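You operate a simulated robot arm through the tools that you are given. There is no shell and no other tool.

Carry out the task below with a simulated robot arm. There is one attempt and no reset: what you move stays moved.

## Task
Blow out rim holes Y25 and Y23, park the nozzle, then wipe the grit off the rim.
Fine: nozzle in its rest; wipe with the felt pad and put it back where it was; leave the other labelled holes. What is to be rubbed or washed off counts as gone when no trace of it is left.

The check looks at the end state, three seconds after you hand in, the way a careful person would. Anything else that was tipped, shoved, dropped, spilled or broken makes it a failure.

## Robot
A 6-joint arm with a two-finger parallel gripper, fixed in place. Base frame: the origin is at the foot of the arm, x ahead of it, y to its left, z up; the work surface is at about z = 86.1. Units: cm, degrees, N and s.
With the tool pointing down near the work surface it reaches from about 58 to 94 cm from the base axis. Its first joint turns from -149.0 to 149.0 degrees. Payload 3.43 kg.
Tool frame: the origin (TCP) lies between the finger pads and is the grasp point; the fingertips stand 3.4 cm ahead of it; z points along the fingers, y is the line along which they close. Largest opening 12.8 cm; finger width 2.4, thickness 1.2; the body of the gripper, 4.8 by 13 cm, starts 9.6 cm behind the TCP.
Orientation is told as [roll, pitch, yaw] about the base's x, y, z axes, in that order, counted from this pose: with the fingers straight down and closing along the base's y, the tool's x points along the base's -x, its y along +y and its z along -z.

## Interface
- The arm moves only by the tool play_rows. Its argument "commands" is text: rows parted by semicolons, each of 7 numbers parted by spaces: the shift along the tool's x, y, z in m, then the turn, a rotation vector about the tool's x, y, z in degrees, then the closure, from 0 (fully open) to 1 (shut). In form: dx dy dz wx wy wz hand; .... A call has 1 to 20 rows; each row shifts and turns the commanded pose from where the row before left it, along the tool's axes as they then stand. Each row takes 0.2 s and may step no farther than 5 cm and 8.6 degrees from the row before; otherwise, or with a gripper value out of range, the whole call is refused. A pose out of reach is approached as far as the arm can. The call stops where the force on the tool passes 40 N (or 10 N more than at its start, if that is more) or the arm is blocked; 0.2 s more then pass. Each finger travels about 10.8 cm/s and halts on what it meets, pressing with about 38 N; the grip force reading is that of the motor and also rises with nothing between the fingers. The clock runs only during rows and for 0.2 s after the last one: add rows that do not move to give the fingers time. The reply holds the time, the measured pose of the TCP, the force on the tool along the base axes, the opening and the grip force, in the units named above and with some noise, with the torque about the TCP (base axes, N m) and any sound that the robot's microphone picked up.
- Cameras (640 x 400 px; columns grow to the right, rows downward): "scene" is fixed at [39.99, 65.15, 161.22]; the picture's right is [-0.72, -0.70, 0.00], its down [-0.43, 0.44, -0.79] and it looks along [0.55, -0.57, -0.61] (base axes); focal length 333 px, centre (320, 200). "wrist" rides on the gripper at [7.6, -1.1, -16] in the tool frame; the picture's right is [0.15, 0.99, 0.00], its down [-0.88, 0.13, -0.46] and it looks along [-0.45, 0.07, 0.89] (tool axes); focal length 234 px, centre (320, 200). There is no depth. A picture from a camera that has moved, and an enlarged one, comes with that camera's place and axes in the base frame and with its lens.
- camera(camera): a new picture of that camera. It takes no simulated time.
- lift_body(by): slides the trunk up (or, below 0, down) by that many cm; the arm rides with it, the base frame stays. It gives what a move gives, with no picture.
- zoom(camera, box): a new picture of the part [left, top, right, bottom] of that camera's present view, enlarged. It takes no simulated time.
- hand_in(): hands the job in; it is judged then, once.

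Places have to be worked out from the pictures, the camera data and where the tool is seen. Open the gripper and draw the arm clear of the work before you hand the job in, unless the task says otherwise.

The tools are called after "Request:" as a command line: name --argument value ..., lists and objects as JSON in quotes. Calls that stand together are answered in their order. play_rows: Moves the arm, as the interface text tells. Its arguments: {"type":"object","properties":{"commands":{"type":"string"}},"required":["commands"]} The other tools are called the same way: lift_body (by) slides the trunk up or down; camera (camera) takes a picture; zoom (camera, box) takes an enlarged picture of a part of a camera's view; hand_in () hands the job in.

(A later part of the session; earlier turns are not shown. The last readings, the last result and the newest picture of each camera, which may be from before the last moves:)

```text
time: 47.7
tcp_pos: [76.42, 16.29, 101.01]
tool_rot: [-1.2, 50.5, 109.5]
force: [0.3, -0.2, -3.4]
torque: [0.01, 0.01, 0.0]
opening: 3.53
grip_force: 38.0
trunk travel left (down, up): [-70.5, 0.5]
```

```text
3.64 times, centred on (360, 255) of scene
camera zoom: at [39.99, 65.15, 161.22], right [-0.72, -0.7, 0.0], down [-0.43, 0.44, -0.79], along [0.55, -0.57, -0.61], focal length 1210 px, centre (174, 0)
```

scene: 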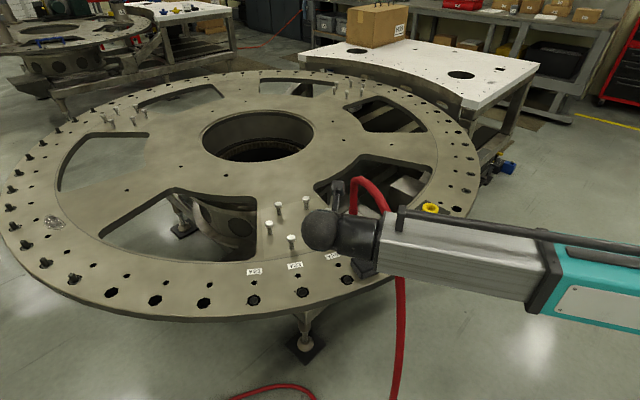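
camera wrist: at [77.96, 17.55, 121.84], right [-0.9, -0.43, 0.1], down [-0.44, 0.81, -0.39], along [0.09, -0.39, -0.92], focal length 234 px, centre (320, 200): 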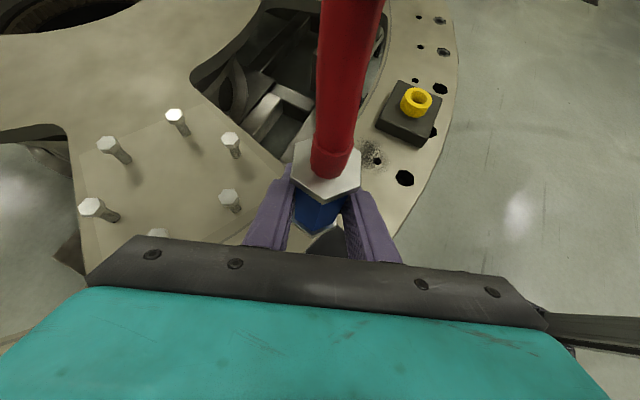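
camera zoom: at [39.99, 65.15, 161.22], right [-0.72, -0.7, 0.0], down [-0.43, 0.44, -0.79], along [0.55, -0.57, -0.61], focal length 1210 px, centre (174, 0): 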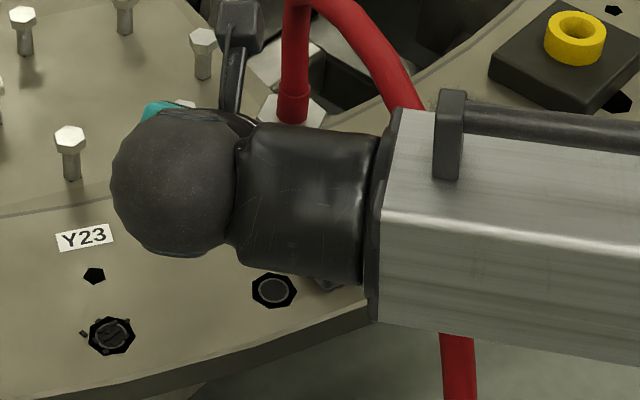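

Y25 is now clean, with the bare ring showing and no chips. I move high toward Y23 at (82.45,27.9) and add a little more yaw.

Request:
play_rows --commands "-0.0017 -0.004 -0.0033 0 0 0 1;-0.0034 -0.0081 -0.0067 0 0 0 1;-0.0034 -0.0081 -0.0067 0 0 0 1;-0.0034 -0.0081 -0.0067 0 0 0 1;-0.0034 -0.0081 -0.0067 0 0 0 1;-0.0034 -0.0081 -0.0067 0 0 0 1;-0.0034 -0.0081 -0.0067 0 0 0 1;-0.0034 -0.0081 -0.0067 0 0 0 1;-0.0034 -0.0081 -0.0067 0 0 0 1;-0.0034 -0.0081 -0.0067 0 0 0 1;-0.0034 -0.0081 -0.0067 0 0 0 1;-0.0034 -0.0081 -0.0067 0 0 0 1;-0.0017 -0.004 -0.0033 0 0 0 1;0 0 0 2.55 0 -2.14 1;0 0 0 2.55 0 -2.14 1;0 0 0 2.55 0 -2.14 1;0 0 0 0 0 0 1;0 0 0 0 0 0 1"

Request:
zoom --camera "wrist" --box '[240, 100, 420, 260]'

Request:
camera --camera "scene"

```text
time: 51.5
tcp_pos: [82.44, 28.03, 103.03]
tool_rot: [-0.9, 50.5, 119.6]
force: [0.1, -0.4, -2.3]
torque: [0.01, -0.01, 0.03]
opening: 3.53
grip_force: 38.2
trunk travel left (down, up): [-70.5, 0.5]
```

```text
2.50 times, centred on (330, 180) of wrist
camera zoom: at [79.4, 34.92, 119.01], right [-0.81, -0.58, 0.1], down [-0.57, 0.72, -0.39], along [0.15, -0.37, -0.91], focal length 585 px, centre (295, 250)
```

zoom: 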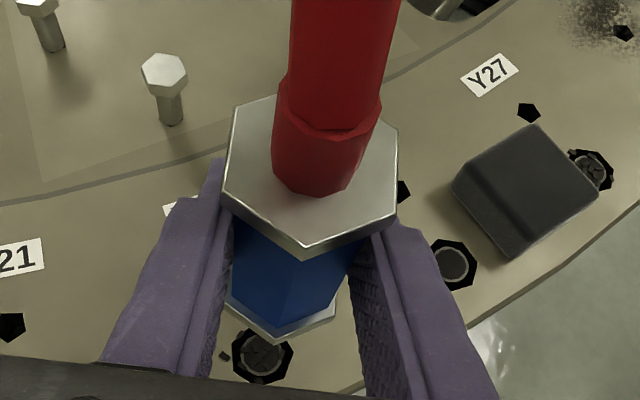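

```text
taken
```

scene: 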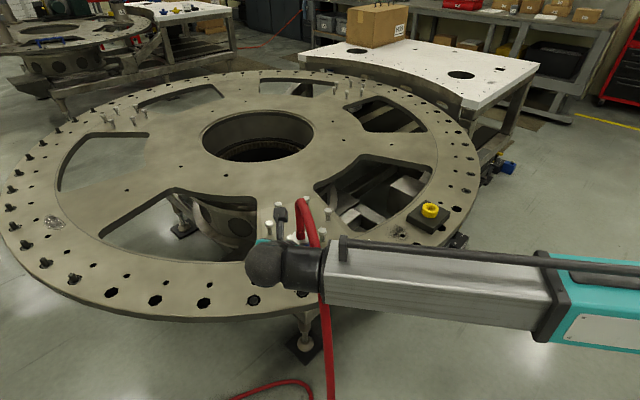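

Y23 back-projects to (82.4,28.0), right under the nozzle. I descend, slowly for the last part, to light contact as before.

Request:
play_rows --commands "-0.0031 0 0.0026 0 0 0 1;-0.0063 0 0.0052 0 0 0 1;-0.0063 0 0.0052 0 0 0 1;-0.0063 0 0.0052 0 0 0 1;-0.0063 0 0.0052 0 0 0 1;-0.0063 0 0.0052 0 0 0 1;-0.0063 0 0.0052 0 0 0 1;-0.0063 0 0.0052 0 0 0 1;-0.0063 0 0.0052 0 0 0 1;-0.0063 0 0.0052 0 0 0 1;-0.0031 0 0.0026 0 0 0 1;0 0 0 0 0 0 1;0 0 0 0 0 0 1"

Request:
zoom --camera "wrist" --box '[240, 100, 420, 260]'

```text
time: 54.3
tcp_pos: [82.6, 27.85, 94.75]
tool_rot: [-1.2, 50.6, 119.6]
force: [-0.2, 0.2, -3.0]
torque: [-0.04, 0.02, 0.05]
opening: 3.52
grip_force: 37.9
trunk travel left (down, up): [-70.5, 0.5]
```

```text
2.50 times, centred on (330, 180) of wrist
camera zoom: at [79.51, 34.93, 110.82], right [-0.81, -0.58, 0.1], down [-0.57, 0.72, -0.39], along [0.15, -0.37, -0.91], focal length 585 px, centre (295, 250)
```

zoom: 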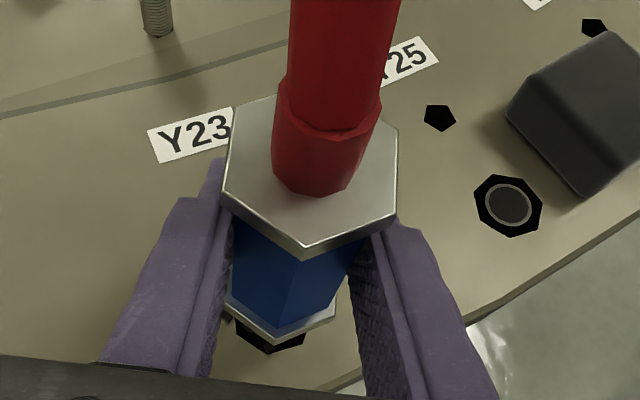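

Y25 is visibly clean in this view. Next comes the last 0.9 cm to light contact, then a hold.

Request:
play_rows --commands "-0.0019 0 0.0016 0 0 0 1;-0.0023 0 0.0019 0 0 0 1;-0.0023 0 0.0019 0 0 0 1;-0.0012 0 0.001 0 0 0 1;0 0 0 0 0 0 1;0 0 0 0 0 0 1;0 0 0 0 0 0 1;0 0 0 0 0 0 1;0 0 0 0 0 0 1;0 0 0 0 0 0 1;0 0 0 0 0 0 1;0 0 0 0 0 0 1"

Request:
zoom --camera "wrist" --box '[240, 100, 420, 260]'

```text
time: 56.9
tcp_pos: [82.63, 27.89, 93.83]
tool_rot: [-1.0, 50.6, 119.6]
force: [-0.1, -0.3, -2.1]
torque: [0.0, -0.04, -0.01]
opening: 3.52
grip_force: 38.6
trunk travel left (down, up): [-70.5, 0.5]
```

```text
2.50 times, centred on (330, 180) of wrist
camera zoom: at [79.52, 34.95, 109.83], right [-0.81, -0.58, 0.1], down [-0.57, 0.72, -0.39], along [0.15, -0.37, -0.91], focal length 585 px, centre (295, 250)
```

zoom: 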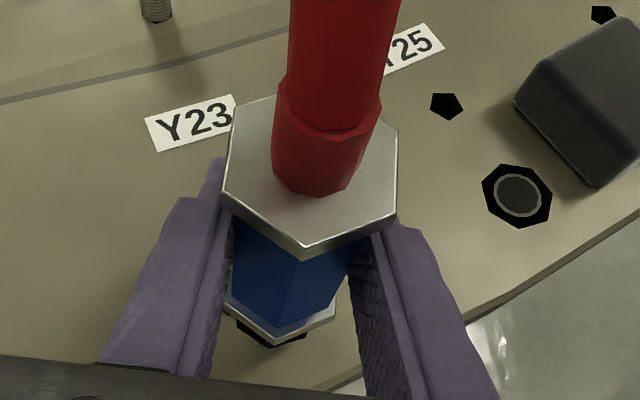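

No contact yet. I lower slightly more and hold.

Request:
play_rows --commands "-0.0012 0 0.001 0 0 0 1;-0.0012 0 0.001 0 0 0 1;0 0 0 0 0 0 1;0 0 0 0 0 0 1;0 0 0 0 0 0 1;0 0 0 0 0 0 1;0 0 0 0 0 0 1;0 0 0 0 0 0 1;0 0 0 0 0 0 1;0 0 0 0 0 0 1"

Request:
zoom --camera "wrist" --box '[240, 100, 420, 260]'

```text
time: 59.1
tcp_pos: [82.46, 27.97, 93.75]
tool_rot: [-1.3, 50.7, 119.5]
force: [6.5, 4.7, 20.4]
torque: [0.28, -0.54, -0.01]
opening: 3.5
grip_force: 37.7
trunk travel left (down, up): [-70.5, 0.5]
```

```text
2.50 times, centred on (330, 180) of wrist
camera zoom: at [79.4, 34.94, 109.74], right [-0.81, -0.58, 0.1], down [-0.57, 0.72, -0.39], along [0.16, -0.37, -0.91], focal length 585 px, centre (295, 250)
```

zoom: 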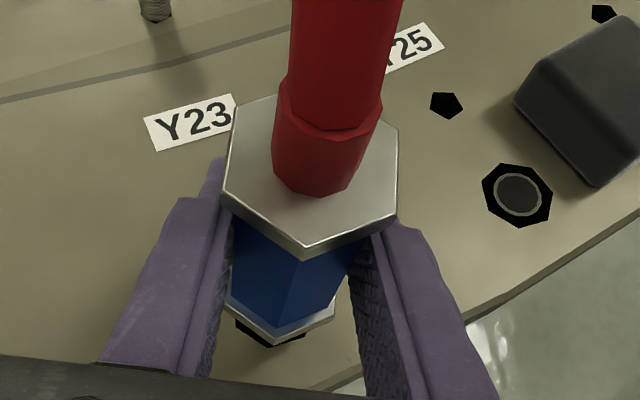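

Contact is made at about 23 N and held for 1.6 s. I lift off and inspect Y23.

Request:
play_rows --commands "0.0015 0 -0.0013 0 0 0 1;0.0031 0 -0.0026 0 0 0 1;0.0061 0 -0.0051 0 0 0 1;0.0061 0 -0.0051 0 0 0 1;0.0061 0 -0.0051 0 0 0 1;0.0061 0 -0.0051 0 0 0 1;0.0061 0 -0.0051 0 0 0 1;0.0061 0 -0.0051 0 0 0 1;0.0061 0 -0.0051 0 0 0 1;0.0061 0 -0.0051 0 0 0 1;0.0061 0 -0.0051 0 0 0 1;0.0061 0 -0.0051 0 0 0 1;0.0061 0 -0.0051 0 0 0 1;0.003 0 -0.0026 0 0 0 1;0 0 0 0 0 0 1;0 0 0 0 0 0 1"

Request:
zoom --camera "wrist" --box '[240, 100, 420, 260]'

Request:
zoom --camera "scene" --box '[220, 200, 420, 330]'

```text
time: 62.5
tcp_pos: [82.5, 27.97, 103.23]
tool_rot: [-1.1, 50.5, 119.7]
force: [-0.7, 0.4, -2.1]
torque: [0.07, -0.02, 0.0]
opening: 3.54
grip_force: 38.1
trunk travel left (down, up): [-70.5, 0.5]
```

```text
2.50 times, centred on (330, 180) of wrist
camera zoom: at [79.4, 34.95, 119.29], right [-0.81, -0.58, 0.1], down [-0.57, 0.72, -0.39], along [0.15, -0.37, -0.91], focal length 585 px, centre (295, 250)
```

zoom: 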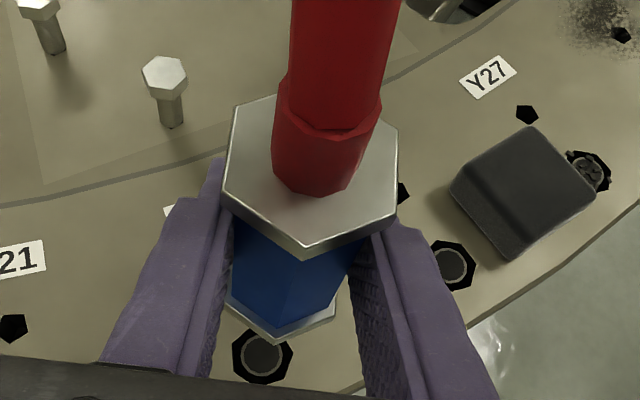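

```text
3.08 times, centred on (320, 265) of scene
camera zoom: at [39.99, 65.15, 161.22], right [-0.72, -0.7, 0.0], down [-0.43, 0.44, -0.79], along [0.55, -0.57, -0.61], focal length 1024 px, centre (320, 0)
```

zoom: 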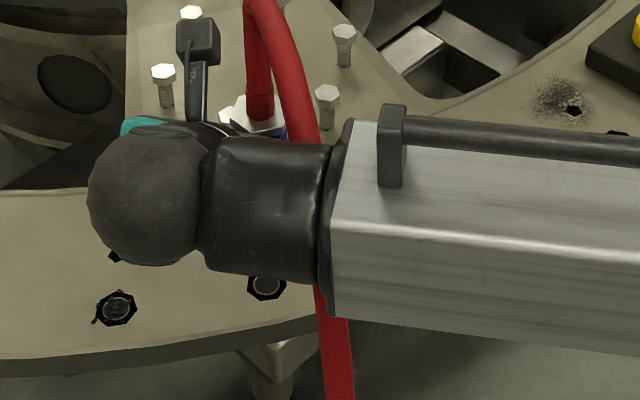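

Y23 is clean too, and Y21 and Y27 still hold their chips. I retrace the path toward the rest, high and along the inner side.

Request:
play_rows --commands "0 0 0 -2.55 0 2.14 1;0 0 0 -2.55 0 2.14 1;0 0 0 -2.55 0 2.14 1;0.0044 0.0031 0.0037 0 0 0 1;0.0088 0.0062 0.0075 0 0 0 1;0.0088 0.0062 0.0075 0 0 0 1;0.0088 0.0062 0.0075 0 0 0 1;0.0088 0.0062 0.0075 0 0 0 1;0.0088 0.0062 0.0075 0 0 0 1;0.0088 0.0062 0.0075 0 0 0 1;0.0088 0.0062 0.0075 0 0 0 1;0.0088 0.0062 0.0075 0 0 0 1;0.0088 0.0062 0.0075 0 0 0 1;0.0088 0.0062 0.0075 0 0 0 1;0.0088 0.0062 0.0075 0 0 0 1;0.0088 0.0062 0.0075 0 0 0 1;0.0088 0.0062 0.0075 0 0 0 1;0.0044 0.0031 0.0037 0 0 0 1;0 0 0 0 0 0 1"

Request:
play_rows --commands "0 0 0 -1.53 0 1.29 1;0 0 0 -3.06 0 2.57 1;0 0 0 -3.06 0 2.57 1;0 0 0 -3.06 0 2.57 1;0 0 0 -3.06 0 2.57 1;0 0 0 -1.53 0 1.29 1;0 0 0 0 0 0 1;0 0 0 0 0 0 1"

Request:
camera --camera "scene"

```text
time: 66.5
tcp_pos: [79.86, 9.95, 105.96]
tool_rot: [-1.2, 50.4, 109.5]
force: [0.1, 0.0, -2.0]
torque: [-0.01, -0.01, 0.01]
opening: 3.51
grip_force: 37.7
trunk travel left (down, up): [-70.5, 0.5]
```

```text
time: 68.3
tcp_pos: [79.69, 10.03, 106.01]
tool_rot: [-1.4, 50.1, 89.4]
force: [0.6, 0.1, -2.1]
torque: [0.03, -0.01, 0.03]
opening: 3.49
grip_force: 37.8
trunk travel left (down, up): [-70.5, 0.5]
```

```text
taken
```

scene: 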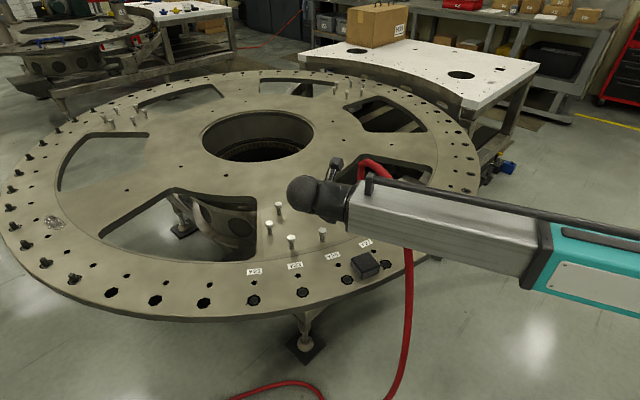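

Now a straight run at height back to above the rest.

Request:
play_rows --commands "0.0058 0.0017 0.0069 0 0 0 1;0.0116 0.0033 0.0138 0 0 0 1;0.0116 0.0033 0.0138 0 0 0 1;0.0116 0.0033 0.0138 0 0 0 1;0.0116 0.0033 0.0138 0 0 0 1;0.0116 0.0033 0.0138 0 0 0 1;0.0116 0.0033 0.0138 0 0 0 1;0.0116 0.0033 0.0138 0 0 0 1;0.0116 0.0033 0.0138 0 0 0 1;0.0116 0.0033 0.0138 0 0 0 1;0.0116 0.0033 0.0138 0 0 0 1;0.0116 0.0033 0.0138 0 0 0 1;0.0116 0.0033 0.0138 0 0 0 1;0.0116 0.0033 0.0138 0 0 0 1;0.0116 0.0033 0.0138 0 0 0 1;0.0116 0.0033 0.0138 0 0 0 1;0.0116 0.0033 0.0138 0 0 0 1;0.0116 0.0033 0.0138 0 0 0 1;0.0058 0.0017 0.0069 0 0 0 1;0 0 0 0 0 0 1"

Request:
play_rows --commands "0 0 0 0 0 0 1;0 0 0 0 0 0 1"

Request:
zoom --camera "wrist" --box '[240, 100, 420, 260]'

Request:
zoom --camera "scene" --box '[340, 120, 540, 280]'

```text
time: 72.5
tcp_pos: [74.18, -22.59, 105.94]
tool_rot: [-1.3, 50.1, 89.4]
force: [-0.7, 0.3, -1.0]
torque: [0.01, 0.0, -0.01]
opening: 3.53
grip_force: 38.0
trunk travel left (down, up): [-70.5, 0.5]
```

```text
time: 73.1
tcp_pos: [74.14, -22.47, 105.95]
tool_rot: [-1.3, 50.1, 89.4]
force: [0.4, -0.1, -3.1]
torque: [0.0, -0.03, -0.03]
opening: 3.53
grip_force: 37.8
trunk travel left (down, up): [-70.5, 0.5]
```

```text
2.50 times, centred on (330, 180) of wrist
camera zoom: at [74.91, -15.03, 121.99], right [-0.99, -0.1, 0.1], down [-0.13, 0.91, -0.39], along [-0.05, -0.39, -0.92], focal length 585 px, centre (295, 250)
```

zoom: 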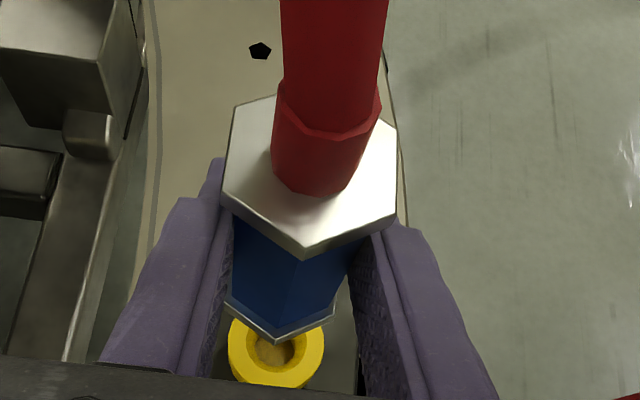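

```text
2.50 times, centred on (440, 200) of scene
camera zoom: at [39.99, 65.15, 161.22], right [-0.72, -0.7, 0.0], down [-0.43, 0.44, -0.79], along [0.55, -0.57, -0.61], focal length 832 px, centre (20, 200)
```

zoom: 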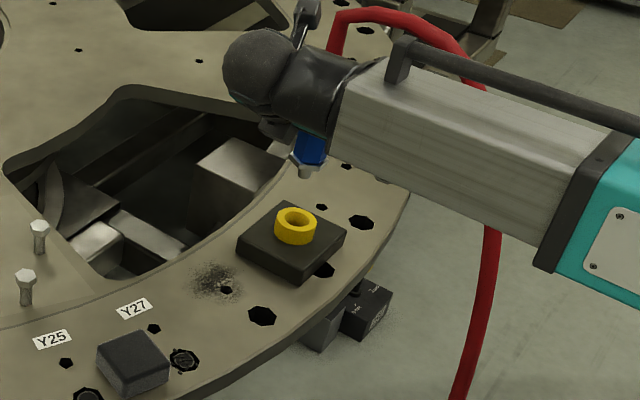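

I correct 0.4 cm in x to line up with the pickup pose (73.76,-22.35), then lower most of the way.

Request:
play_rows --commands "-0.0008 0.0038 -0.0009 0 0 0 1;0 0 0 0 0 0 1;-0.0023 0 0.0019 0 0 0 1;-0.0046 0 0.0039 0 0 0 1;-0.0046 0 0.0039 0 0 0 1;-0.0046 0 0.0039 0 0 0 1;-0.0046 0 0.0039 0 0 0 1;-0.0023 0 0.0019 0 0 0 1;0 0 0 0 0 0 1;0 0 0 0 0 0 1"

Request:
zoom --camera "wrist" --box '[240, 100, 420, 260]'

Request:
zoom --camera "scene" --box '[380, 150, 480, 240]'

```text
time: 75.3
tcp_pos: [73.69, -22.39, 103.0]
tool_rot: [-1.4, 50.1, 89.5]
force: [-0.6, -0.9, -2.3]
torque: [0.01, -0.03, 0.02]
opening: 3.51
grip_force: 38.2
trunk travel left (down, up): [-70.5, 0.5]
```

```text
2.50 times, centred on (330, 180) of wrist
camera zoom: at [74.55, -14.95, 119.05], right [-0.99, -0.1, 0.1], down [-0.13, 0.91, -0.39], along [-0.05, -0.39, -0.92], focal length 585 px, centre (295, 250)
```

zoom: 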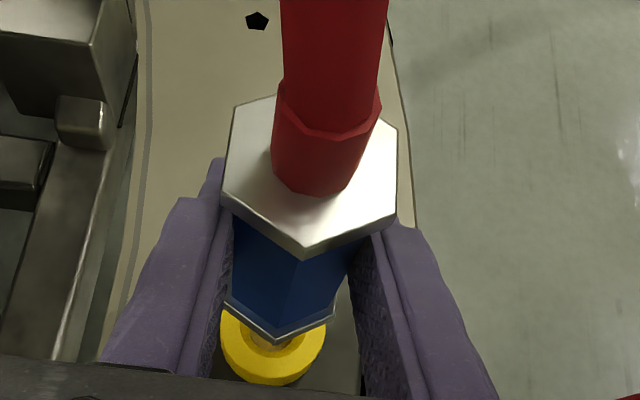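

```text
4.44 times, centred on (430, 195) of scene
camera zoom: at [39.99, 65.15, 161.22], right [-0.72, -0.7, 0.0], down [-0.43, 0.44, -0.79], along [0.55, -0.57, -0.61], focal length 1479 px, centre (-169, 222)
```

zoom: 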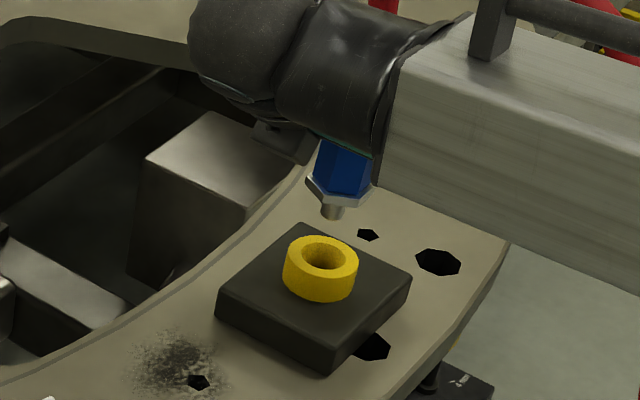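

The tip lines up with the collar. I continue down slowly.

Request:
play_rows --commands "-0.0023 0 0.0019 0 0 0 1;-0.0038 0 0.0032 0 0 0 1;-0.0038 0 0.0032 0 0 0 1;-0.0038 0 0.0032 0 0 0 1;-0.0038 0 0.0032 0 0 0 1;-0.0038 0 0.0032 0 0 0 1;-0.0038 0 0.0032 0 0 0 1;-0.0038 0 0.0032 0 0 0 1;-0.0023 0 0.0019 0 0 0 1;0 0 0 0 0 0 1;0 0 0 0 0 0 1"

Request:
zoom --camera "scene" --box '[380, 150, 480, 240]'

Request:
zoom --camera "wrist" --box '[240, 100, 420, 260]'

```text
time: 77.7
tcp_pos: [73.75, -22.39, 98.98]
tool_rot: [-1.4, 50.1, 89.3]
force: [0.2, -0.9, -3.1]
torque: [0.03, 0.03, 0.0]
opening: 3.51
grip_force: 37.7
trunk travel left (down, up): [-70.5, 0.5]
```

```text
4.44 times, centred on (430, 195) of scene
camera zoom: at [39.99, 65.15, 161.22], right [-0.72, -0.7, 0.0], down [-0.43, 0.44, -0.79], along [0.55, -0.57, -0.61], focal length 1479 px, centre (-169, 222)
```

zoom: 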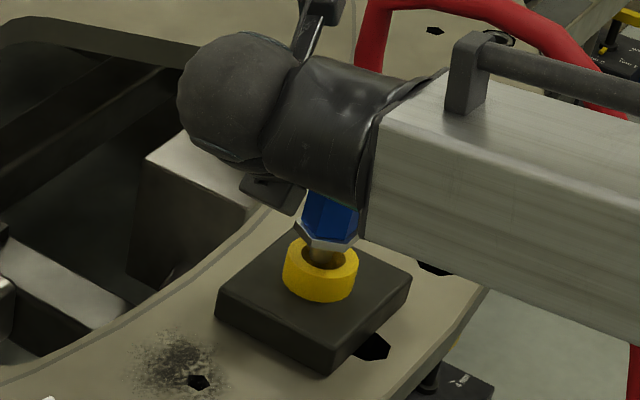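

```text
2.50 times, centred on (330, 180) of wrist
camera zoom: at [74.6, -14.98, 114.94], right [-0.99, -0.1, 0.1], down [-0.13, 0.91, -0.39], along [-0.05, -0.39, -0.92], focal length 585 px, centre (295, 250)
```

zoom: 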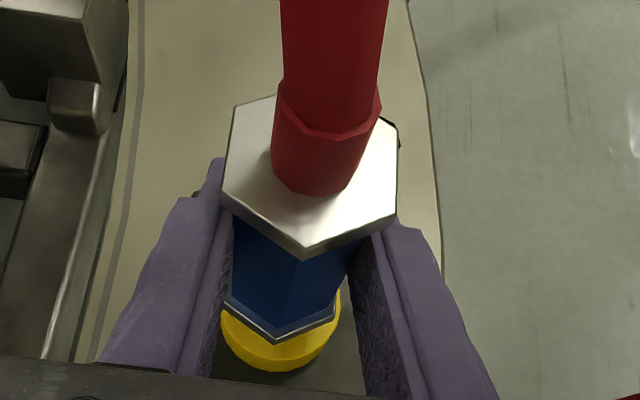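

The tip is entering the collar. I lower the last 2.1 cm in small steps while watching the force.

Request:
play_rows --commands "-0.0019 0 0.0016 0 0 0 1;-0.0023 0 0.0019 0 0 0 1;-0.0023 0 0.0019 0 0 0 1;-0.0023 0 0.0019 0 0 0 1;-0.0023 0 0.0019 0 0 0 1;-0.0023 0 0.0019 0 0 0 1;-0.0019 0 0.0016 0 0 0 1;0 0 0 0 0 0 1;0 0 0 0 0 0 1"

Request:
zoom --camera "scene" --box '[380, 150, 480, 240]'

```text
time: 79.7
tcp_pos: [73.82, -22.41, 97.02]
tool_rot: [-1.3, 50.1, 89.4]
force: [-0.3, 0.7, -2.6]
torque: [-0.02, -0.03, 0.02]
opening: 3.53
grip_force: 37.2
trunk travel left (down, up): [-70.5, 0.5]
```

```text
4.44 times, centred on (430, 195) of scene
camera zoom: at [39.99, 65.15, 161.22], right [-0.72, -0.7, 0.0], down [-0.43, 0.44, -0.79], along [0.55, -0.57, -0.61], focal length 1479 px, centre (-169, 222)
```

zoom: 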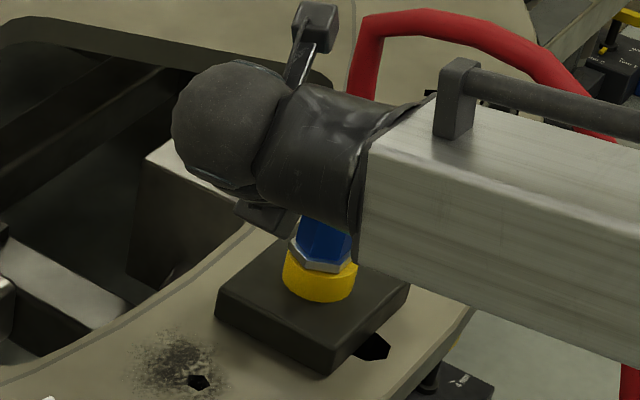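

The nozzle is almost seated. I ease down in about 1.5 mm steps until the force shows seating.

Request:
play_rows --commands "-0.0012 0 0.001 0 0 0 1;0 0 0 0 0 0 1;0 0 0 0 0 0 1;0 0 0 0 0 0 1"

Request:
play_rows --commands "-0.0008 0 0.0006 0 0 0 1;0 0 0 0 0 0 1;0 0 0 0 0 0 1;0 0 0 0 0 0 1"

Request:
zoom --camera "scene" --box '[380, 150, 480, 240]'

```text
time: 80.7
tcp_pos: [73.87, -22.41, 96.86]
tool_rot: [-1.4, 50.3, 89.4]
force: [2.1, 0.7, 3.7]
torque: [-0.07, 0.04, 0.01]
opening: 3.53
grip_force: 38.4
trunk travel left (down, up): [-70.5, 0.5]
```

```text
time: 81.7
tcp_pos: [73.71, -22.44, 96.85]
tool_rot: [-1.5, 50.1, 89.3]
force: [5.4, -0.5, 15.7]
torque: [-0.23, 0.06, 0.05]
opening: 3.51
grip_force: 38.1
trunk travel left (down, up): [-70.5, 0.5]
```

```text
4.44 times, centred on (430, 195) of scene
camera zoom: at [39.99, 65.15, 161.22], right [-0.72, -0.7, 0.0], down [-0.43, 0.44, -0.79], along [0.55, -0.57, -0.61], focal length 1479 px, centre (-169, 222)
```

zoom: 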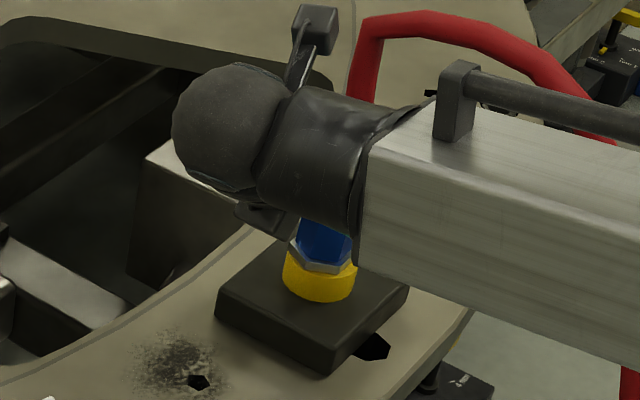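

It is seated at z 96.85, the same as at pickup. I relieve the pressure slightly, then open the fingers gently.

Request:
play_rows --commands "0.0012 0 -0.001 0 0 0 1;0 0 0 0 0 0 1;0 0 0 0 0 0 0.7;0 0 0 0 0 0 0.6;0 0 0 0 0 0 0.4;0 0 0 0 0 0 0.2;0 0 0 0 0 0 0;0 0 0 0 0 0 0;0 0 0 0 0 0 0;0 0 0 0 0 0 0"

Request:
camera --camera "wrist"

Request:
zoom --camera "scene" --box '[380, 150, 480, 240]'

```text
time: 83.9
tcp_pos: [73.97, -22.49, 96.96]
tool_rot: [-1.4, 50.1, 89.5]
force: [0.7, 0.7, 0.2]
torque: [0.01, -0.02, 0.0]
opening: 12.8
grip_force: 0.2
trunk travel left (down, up): [-70.5, 0.5]
```

```text
taken
camera wrist: at [74.63, -14.96, 112.87], right [-0.99, -0.1, 0.1], down [-0.13, 0.91, -0.39], along [-0.05, -0.39, -0.92], focal length 234 px, centre (320, 200)
```

wrist: 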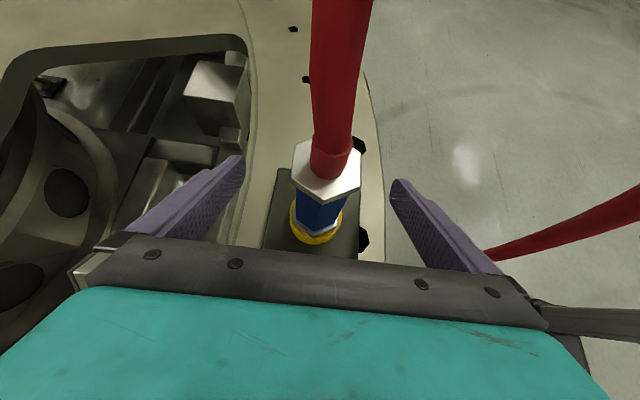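

```text
4.44 times, centred on (430, 195) of scene
camera zoom: at [39.99, 65.15, 161.22], right [-0.72, -0.7, 0.0], down [-0.43, 0.44, -0.79], along [0.55, -0.57, -0.61], focal length 1479 px, centre (-169, 222)
```

zoom: 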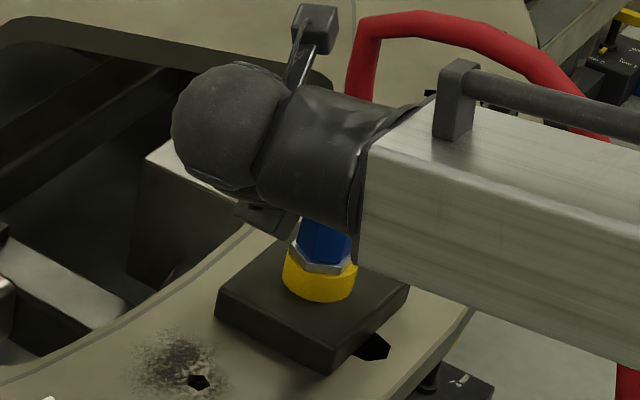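

The nozzle stands in its rest just as before. I back straight out toward +y, then rise.

Request:
play_rows --commands "-0.0032 0 -0.0038 0 0 0 0;-0.0064 0 -0.0077 0 0 0 0;-0.0064 0 -0.0077 0 0 0 0;-0.0064 0 -0.0077 0 0 0 0;-0.0064 0 -0.0077 0 0 0 0;-0.0064 0 -0.0077 0 0 0 0;-0.0064 0 -0.0077 0 0 0 0;-0.0064 0 -0.0077 0 0 0 0;-0.0064 0 -0.0077 0 0 0 0;-0.0064 0 -0.0077 0 0 0 0;-0.0064 0 -0.0077 0 0 0 0;-0.0064 0 -0.0077 0 0 0 0;-0.0064 0 -0.0077 0 0 0 0;-0.0064 0 -0.0077 0 0 0 0;-0.0064 0 -0.0077 0 0 0 0;-0.0064 0 -0.0077 0 0 0 0;-0.0064 0 -0.0077 0 0 0 0;-0.0064 0 -0.0077 0 0 0 0;-0.0032 0 -0.0038 0 0 0 0;0 0 0 0 0 0 0"

Request:
play_rows --commands "0.0046 -0.004 -0.0039 0 -2 0 0;0.0077 -0.006 -0.0064 0 -4 0 0;0.0077 -0.006 -0.0064 0 -4 0 0;0.0077 -0.006 -0.0064 0 -4 0 0;0.0077 -0.006 -0.0064 0 -4 0 0;0.0066 -0.006 -0.0064 0 -4 0 0;0.005 -0.006 -0.0064 0 -4 0 0;0 0 0 0 -4 0 0;0 0 0 0 -4 0 0;0 0 0 0 -4 0 0;0 0 0 0 -4 0 0;0 0 0 0 -4 0 0;0 0 0 0 -4 0 0;0 0 0 0 0 0 0"

Request:
camera --camera "wrist"

Request:
camera --camera "scene"

```text
time: 88.1
tcp_pos: [73.61, -4.43, 96.87]
tool_rot: [-1.4, 50.1, 89.4]
force: [0.5, -0.4, 0.2]
torque: [0.01, 0.02, 0.0]
opening: 12.81
grip_force: 0.1
trunk travel left (down, up): [-70.5, 0.5]
```

```text
time: 91.1
tcp_pos: [77.59, -5.23, 103.2]
tool_rot: [-0.8, 0.1, 90.4]
force: [-0.7, -0.1, -0.1]
torque: [0.01, 0.0, -0.01]
opening: 12.82
grip_force: 0.0
trunk travel left (down, up): [-70.5, 0.5]
```

```text
taken
camera wrist: at [78.49, -12.77, 119.16], right [-0.99, -0.15, -0.01], down [-0.14, 0.88, 0.45], along [-0.06, 0.45, -0.89], focal length 234 px, centre (320, 200)
```

wrist: 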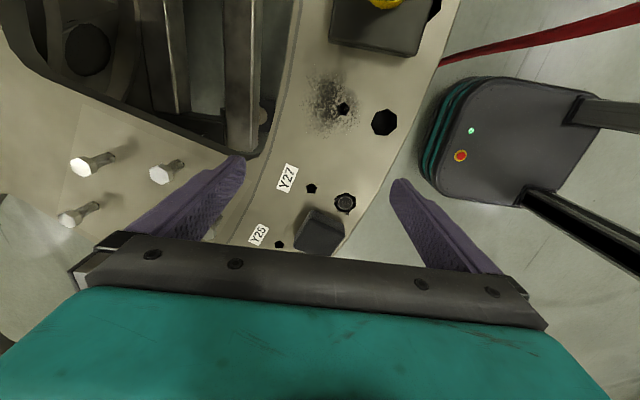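

```text
taken
```

scene: 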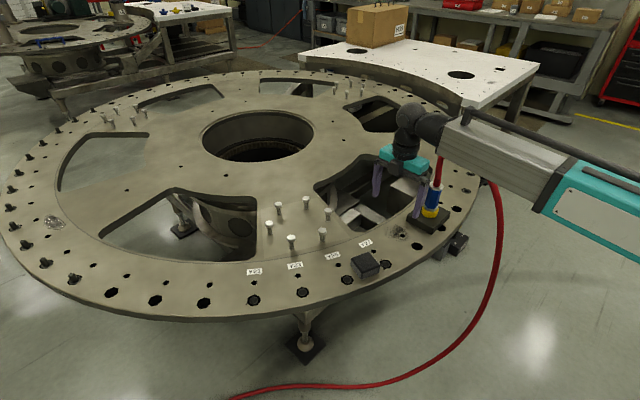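

The tool is vertical again and everything is undisturbed. I zoom on the grit and the pad to fix the wiping area.

Request:
zoom --camera "wrist" --box '[250, 40, 450, 165]'

Request:
zoom --camera "wrist" --box '[240, 160, 400, 260]'

```text
3.20 times, centred on (350, 102) of wrist
camera zoom: at [78.49, -12.77, 119.16], right [-0.99, -0.15, -0.01], down [-0.14, 0.88, 0.45], along [-0.06, 0.45, -0.89], focal length 749 px, centre (224, 512)
```

zoom: 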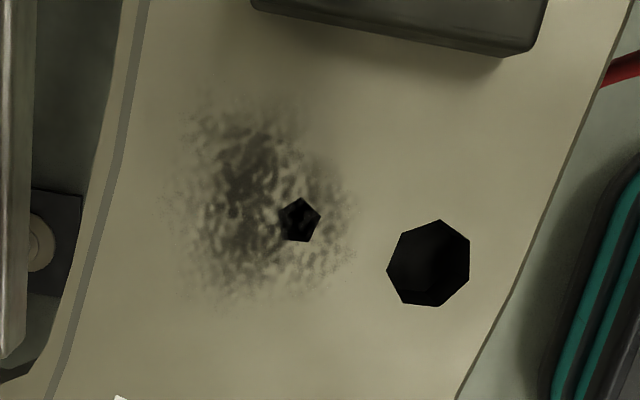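

```text
4.00 times, centred on (320, 210) of wrist
camera zoom: at [78.49, -12.77, 119.16], right [-0.99, -0.15, -0.01], down [-0.14, 0.88, 0.45], along [-0.06, 0.45, -0.89], focal length 937 px, centre (320, 160)
```

zoom: 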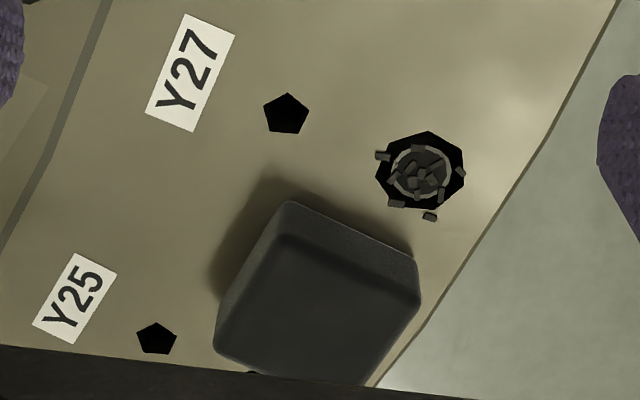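

The pad is about 6.4×5.9 cm and 2.7 cm high, centred near (75.5,9.6), and the grit spans x 73–81, y -14 to -6. To keep the camera side away from the hose while wiping, I'll go to a yaw of about -108°, moving over the pad first and then rotating.

Request:
play_rows --commands "-0.0075 0.001 0 0 0 0 0;-0.015 0.0018 0 0 0 0 0;-0.015 0.0018 0 0 0 0 0;-0.015 0.0018 0 0 0 0 0;-0.015 0.0018 0 0 0 0 0;-0.015 0.0018 0 0 0 0 0;-0.015 0.0018 0 0 0 0 0;-0.015 0.0018 0 0 0 0 0;-0.015 0.0018 0 0 0 0 0;-0.015 0.0018 0 0 0 0 0;-0.0075 0.001 0 0 0 0 0;0 0 0 0 0 3 0;0 0 0 0 0 6 0;0 0 0 0 0 7 0;0 0 0 0 0 7 0;0 0 0 0 0 7 0;0 0 0 0 0 7 0;0 0 0 0 0 7 0;0 0 0 0 0 7 0;0 0 0 0 0 7 0"

Request:
play_rows --commands "0 0 0 0 0 3 0;0 0 0 0 0 6 0;0 0 0 0 0 7 0;0 0 0 0 0 7 0;0 0 0 0 0 7 0;0 0 0 0 0 7 0;0 0 0 0 0 7 0;0 0 0 0 0 7 0;0 0 0 0 0 7 0;0 0 0 0 0 7 0;0 0 0 0 0 7 0;0 0 0 0 0 7 0;0 0 0 0 0 7 0;0 0 0 0 0 7 0;0 0 0 0 0 7 0;0 0 0 0 0 7 0;0 0 0 0 0 7 0;0 0 0 0 0 7 0;0 0 0 0 0 7 0;0 0 0 0 0 0 0"

Request:
camera --camera "wrist"

Request:
camera --camera "scene"

```text
time: 95.3
tcp_pos: [75.62, 9.61, 103.14]
tool_rot: [-0.6, -0.7, 32.1]
force: [0.1, -0.2, -0.8]
torque: [0.01, 0.0, 0.01]
opening: 12.78
grip_force: 0.0
trunk travel left (down, up): [-70.5, 0.5]
```

```text
time: 99.5
tcp_pos: [75.65, 9.71, 103.21]
tool_rot: [1.0, 0.0, -95.7]
force: [-0.1, 0.0, 0.5]
torque: [-0.01, 0.0, 0.02]
opening: 12.8
grip_force: 0.2
trunk travel left (down, up): [-70.5, 0.5]
```

```text
taken
camera wrist: at [75.03, 17.45, 119.04], right [1.0, 0.05, 0.02], down [0.04, -0.89, 0.46], along [0.04, -0.46, -0.89], focal length 234 px, centre (320, 200)
```

wrist: 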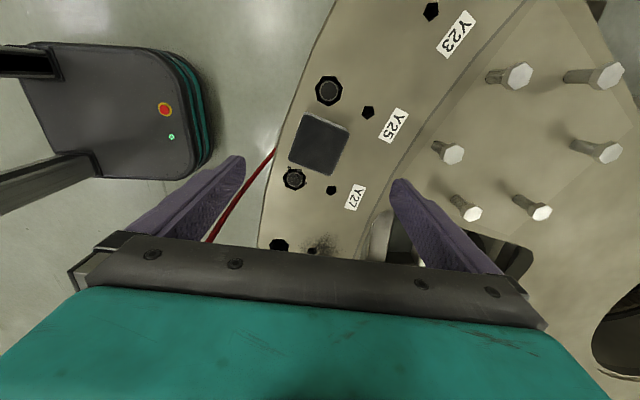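

```text
taken
```

scene: 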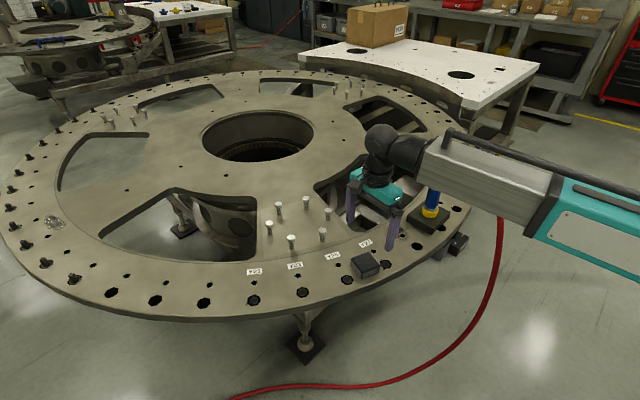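

That rotation is reachable. I zoom on the pad for precise corners.

Request:
zoom --camera "wrist" --box '[260, 90, 380, 200]'

```text
3.64 times, centred on (320, 145) of wrist
camera zoom: at [75.03, 17.45, 119.04], right [1.0, 0.05, 0.02], down [0.04, -0.89, 0.46], along [0.04, -0.46, -0.89], focal length 852 px, centre (320, 400)
```

zoom: 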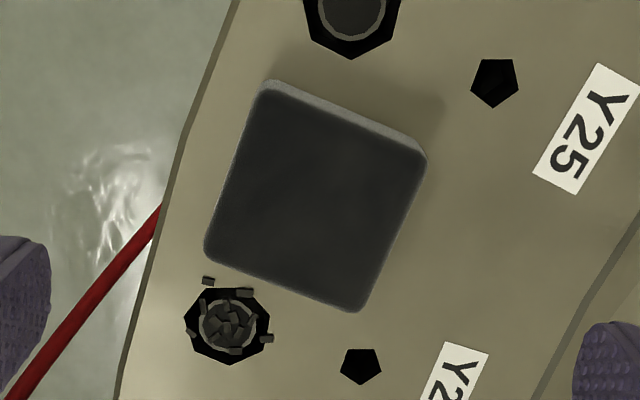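

The pad centre is (75.7,9.55) with its sides at -18.5°. I rotate to yaw -108.5 and take out the 1° tilt.

Request:
play_rows --commands "0 0 0 0.5 0 4.3 0;0 0 0 0.5 0 4.3 0;0 0 0 0 0 4.2 0;0 0 0 0 0 0 0;0 0 0 0 0 0 0;0 0 0 0 0 0 0"

```text
time: 100.9
tcp_pos: [75.75, 9.84, 103.19]
tool_rot: [-0.1, 0.0, -108.4]
force: [0.0, -1.0, 0.5]
torque: [-0.02, -0.02, 0.02]
opening: 12.81
grip_force: 0.0
trunk travel left (down, up): [-70.5, 0.5]
```

Aligned. I shift 0.25 cm in y and descend so the fingertips end about 1 cm above the rim.

Request:
play_rows --commands "-0.0025 0.0003 0.004 0 0 0 0;0 0 0.008 0 0 0 0;0 0 0.008 0 0 0 0;0 0 0.008 0 0 0 0;0 0 0.008 0 0 0 0;0 0 0.008 0 0 0 0;0 0 0.008 0 0 0 0;0 0 0.008 0 0 0 0;0 0 0.008 0 0 0 0;0 0 0.008 0 0 0 0;0 0 0.008 0 0 0 0;0 0 0.008 0 0 0 0;0 0 0.008 0 0 0 0;0 0 0.008 0 0 0 0;0 0 0.008 0 0 0 0;0 0 0.008 0 0 0 0;0 0 0.003 0 0 0 0;0 0 0 0 0 0 0;0 0 0 0 0 0 0"

Request:
camera --camera "wrist"

Request:
zoom --camera "scene" --box '[310, 200, 430, 310]'

```text
time: 104.9
tcp_pos: [75.69, 9.53, 90.52]
tool_rot: [-0.2, 0.1, -108.4]
force: [0.3, -0.1, 0.1]
torque: [0.03, 0.0, 0.01]
opening: 12.79
grip_force: 0.0
trunk travel left (down, up): [-70.5, 0.5]
```

```text
taken
camera wrist: at [76.95, 17.02, 106.36], right [0.98, -0.17, 0.0], down [-0.15, -0.88, 0.46], along [-0.08, -0.45, -0.89], focal length 234 px, centre (320, 200)
```

wrist: 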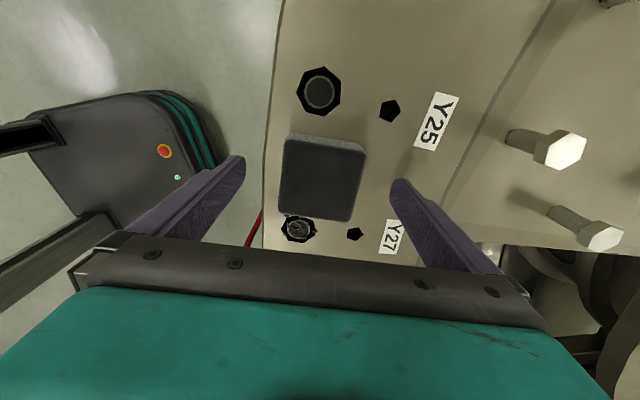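

```text
3.64 times, centred on (370, 255) of scene
camera zoom: at [39.99, 65.15, 161.22], right [-0.72, -0.7, 0.0], down [-0.43, 0.44, -0.79], along [0.55, -0.57, -0.61], focal length 1210 px, centre (138, 0)
```

zoom: 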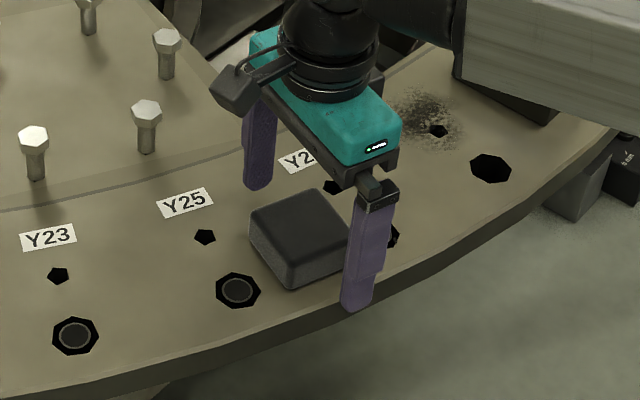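

The pad is between the fingers, aligned and centred. I lower 0.5 cm more and close slowly.

Request:
play_rows --commands "0 0 0.003 0 0 0 0;0 0 0.002 0 0 0 0;0 0 0 0 0 0 0;0 0 0 0 0 0 0.15;0 0 0 0 0 0 0.3;0 0 0 0 0 0 0.4;0 0 0 0 0 0 0.46;0 0 0 0 0 0 0.5;0 0 0 0 0 0 0.54;0 0 0 0 0 0 0.6;0 0 0 0 0 0 0.7;0 0 0 0 0 0 1;0 0 0 0 0 0 1;0 0 0 0 0 0 1;0 0 0 0 0 0 1"

Request:
camera --camera "wrist"

Request:
zoom --camera "scene" --box '[310, 200, 430, 310]'

```text
time: 108.1
tcp_pos: [75.5, 9.43, 90.0]
tool_rot: [-0.2, 0.0, -108.4]
force: [0.0, -0.8, -0.2]
torque: [-0.02, -0.03, 0.0]
opening: 6.37
grip_force: 38.3
trunk travel left (down, up): [-70.5, 0.5]
```

```text
taken
camera wrist: at [76.93, 17.03, 105.86], right [0.98, -0.17, 0.0], down [-0.15, -0.88, 0.46], along [-0.08, -0.45, -0.89], focal length 234 px, centre (320, 200)
```

wrist: 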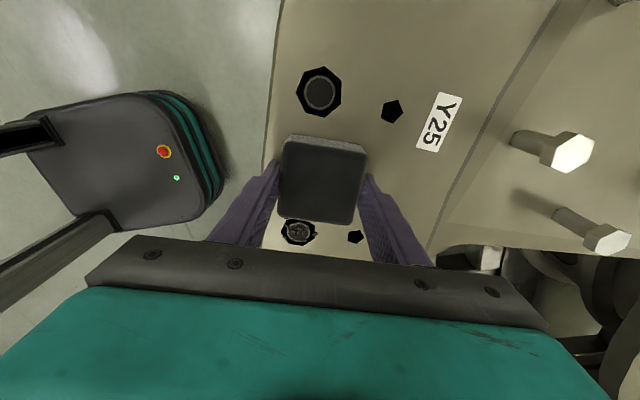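

```text
3.64 times, centred on (370, 255) of scene
camera zoom: at [39.99, 65.15, 161.22], right [-0.72, -0.7, 0.0], down [-0.43, 0.44, -0.79], along [0.55, -0.57, -0.61], focal length 1210 px, centre (138, 0)
```

zoom: 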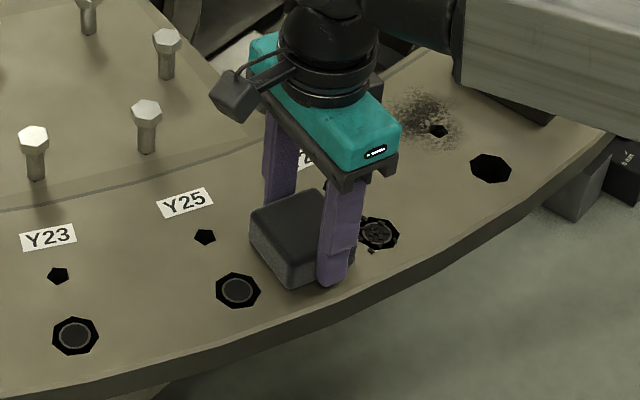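

The pad is gripped (6.37 cm) at the pose (75.55,9.45,90.0), yaw -108.4, which I note for putting it back. I lift it and carry it toward the grit.

Request:
play_rows --commands "0 0 -0.004 0 0 0 1;0 0 -0.008 0 0 0 1;0 0 -0.008 0 0 0 1;0 0 -0.008 0 0 0 1;0 0 -0.008 0 0 0 1;0 0 -0.008 0 0 0 1;0 0 -0.008 0 0 0 1;0 0 -0.004 0 0 0 1;0 0 0 0 0 0 1;0 0 0 0 0 0 1"

Request:
play_rows --commands "-0.0067 0.0029 0 0 0 0 1;-0.0134 0.0057 0 0 0 0 1;-0.0134 0.0057 0 0 0 0 1;-0.0134 0.0057 0 0 0 0 1;-0.0134 0.0057 0 0 0 0 1;-0.0134 0.0057 0 0 0 0 1;-0.0134 0.0057 0 0 0 0 1;-0.0134 0.0057 0 0 0 0 1;-0.0134 0.0057 0 0 0 0 1;-0.0134 0.0057 0 0 0 0 1;-0.0134 0.0057 0 0 0 0 1;-0.0134 0.0057 0 0 0 0 1;-0.0067 0.0029 0 0 0 0 1;0 0 0 0 0 -4.6 1;0 0 0 0 0 -4.6 1;0 0 0 0 0 -4.6 1;0 0 0 0 0 -4.6 1;0 0 0 0 0 0 1;0 0 0 0 0 0 1"

Request:
camera --camera "wrist"

Request:
camera --camera "scene"

Request:
zoom --camera "scene" --box '[330, 130, 490, 270]'

```text
time: 110.3
tcp_pos: [75.62, 9.44, 95.49]
tool_rot: [-0.2, 0.0, -108.4]
force: [0.4, 0.5, -0.5]
torque: [0.02, 0.01, -0.02]
opening: 6.38
grip_force: 38.3
trunk travel left (down, up): [-70.5, 0.5]
```

```text
time: 114.3
tcp_pos: [77.01, -8.03, 95.45]
tool_rot: [-0.1, 0.0, -89.9]
force: [0.1, -0.5, -0.5]
torque: [-0.03, 0.03, 0.0]
opening: 6.38
grip_force: 38.0
trunk travel left (down, up): [-70.5, 0.5]
```

```text
taken
camera wrist: at [75.9, -0.34, 111.43], right [0.99, 0.15, 0.0], down [0.13, -0.88, 0.45], along [0.07, -0.45, -0.89], focal length 234 px, centre (320, 200)
```

wrist: 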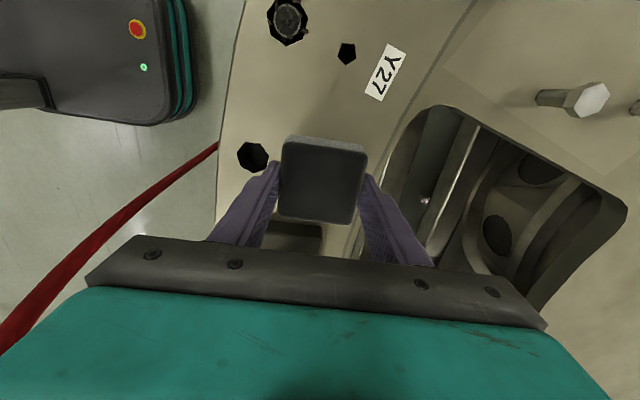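

```text
taken
```

scene: 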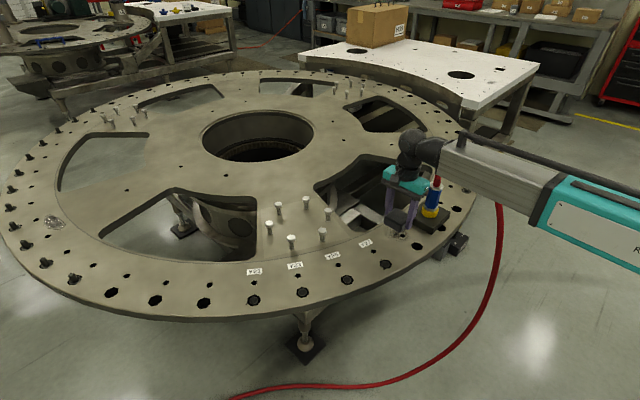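

```text
2.86 times, centred on (410, 200) of scene
camera zoom: at [39.99, 65.15, 161.22], right [-0.72, -0.7, 0.0], down [-0.43, 0.44, -0.79], along [0.55, -0.57, -0.61], focal length 951 px, centre (63, 200)
```

zoom: 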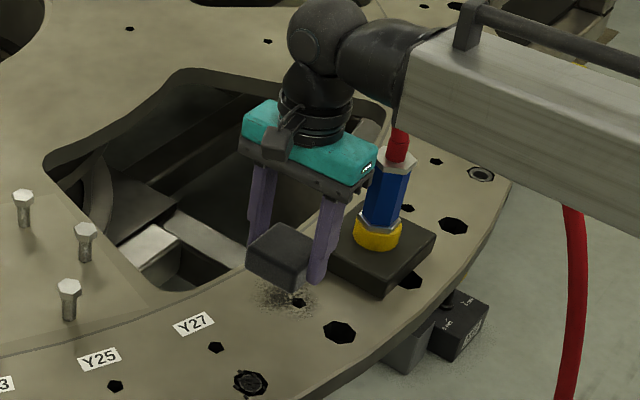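

The pad is above the grit and clear of the rest block and hose. I lower toward the surface; contact is expected at TCP z≈90.0.

Request:
play_rows --commands "0 0 0.004 0 0 0 1;0 0 0.008 0 0 0 1;0 0 0.008 0 0 0 1;0 0 0.008 0 0 0 1;0 0 0.008 0 0 0 1;0 0 0.008 0 0 0 1;0 0 0.006 0 0 0 1;0 0 0.002 0 0 0 1;0 0 0 0 0 0 1;0 0 0 0 0 0 1"

Request:
play_rows --commands "0 0 0.002 0 0 0 1;0 0 0.001 0 0 0 1;0 0 0 0 0 0 1;0 0 0 0 0 0 1"

Request:
zoom --camera "scene" --box '[330, 130, 490, 270]'

```text
time: 116.5
tcp_pos: [77.05, -8.06, 90.4]
tool_rot: [0.0, 0.0, -90.0]
force: [-1.3, -0.1, -0.1]
torque: [0.03, 0.01, -0.01]
opening: 6.38
grip_force: 38.0
trunk travel left (down, up): [-70.5, 0.5]
```

```text
time: 117.5
tcp_pos: [76.99, -7.97, 90.0]
tool_rot: [0.0, 0.1, -89.9]
force: [-0.1, 0.5, -0.5]
torque: [-0.02, 0.0, 0.01]
opening: 6.36
grip_force: 38.1
trunk travel left (down, up): [-70.5, 0.5]
```

```text
2.86 times, centred on (410, 200) of scene
camera zoom: at [39.99, 65.15, 161.22], right [-0.72, -0.7, 0.0], down [-0.43, 0.44, -0.79], along [0.55, -0.57, -0.61], focal length 951 px, centre (63, 200)
```

zoom: 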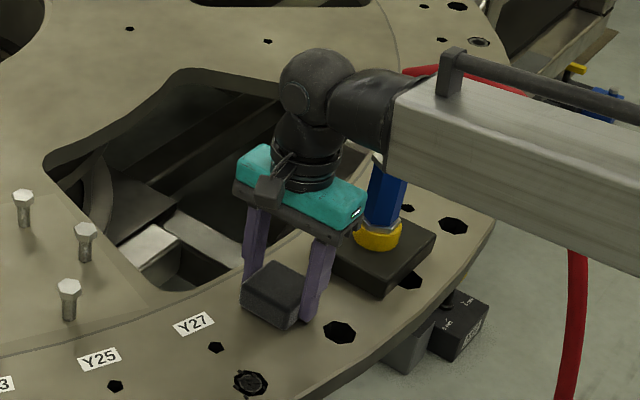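

The pad is just about at the surface. I press down about 2 mm more to get a light load.

Request:
play_rows --commands "0 0 0.001 0 0 0 1;0 0 0.0005 0 0 0 1;0 0 0 0 0 0 1;0 0 0 0 0 0 1"

```text
time: 118.5
tcp_pos: [77.08, -7.88, 89.85]
tool_rot: [-0.1, 0.0, -89.9]
force: [1.5, -0.2, 4.1]
torque: [0.03, -0.18, -0.04]
opening: 6.37
grip_force: 37.6
trunk travel left (down, up): [-70.5, 0.5]
```

The contact load is 4 N. I add a touch of pressure and begin rubbing strokes over the grit.

Request:
play_rows --commands "0 0 0.0005 0 0 0 1;-0.006 0 0 0 0 0 1;-0.0075 0 0 0 0 0 1;-0.0075 0 0 0 0 0 1;-0.0075 0 0 0 0 0 1;-0.0075 0 0 0 0 0 1;-0.0075 0 0 0 0 0 1;0 0.0075 0 0 0 0 1;0 0.0075 0 0 0 0 1;0.008 0 0 0 0 0 1;0.009 0 0 0 0 0 1;0.009 0 0 0 0 0 1;0.009 0 0 0 0 0 1;0.009 0 0 0 0 0 1;0.008 0 0 0 0 0 1;0 -0.009 0 0 0 0 1;0 -0.009 0 0 0 0 1;0 -0.009 0 0 0 0 1;0 -0.009 0 0 0 0 1;0 0 0 0 0 0 1"

```text
time: 122.7
tcp_pos: [74.9, -7.15, 89.87]
tool_rot: [-0.1, 0.1, -89.9]
force: [6.6, 1.0, 18.3]
torque: [0.15, -0.35, -0.07]
opening: 6.4
grip_force: 38.8
trunk travel left (down, up): [-70.5, 0.5]
```

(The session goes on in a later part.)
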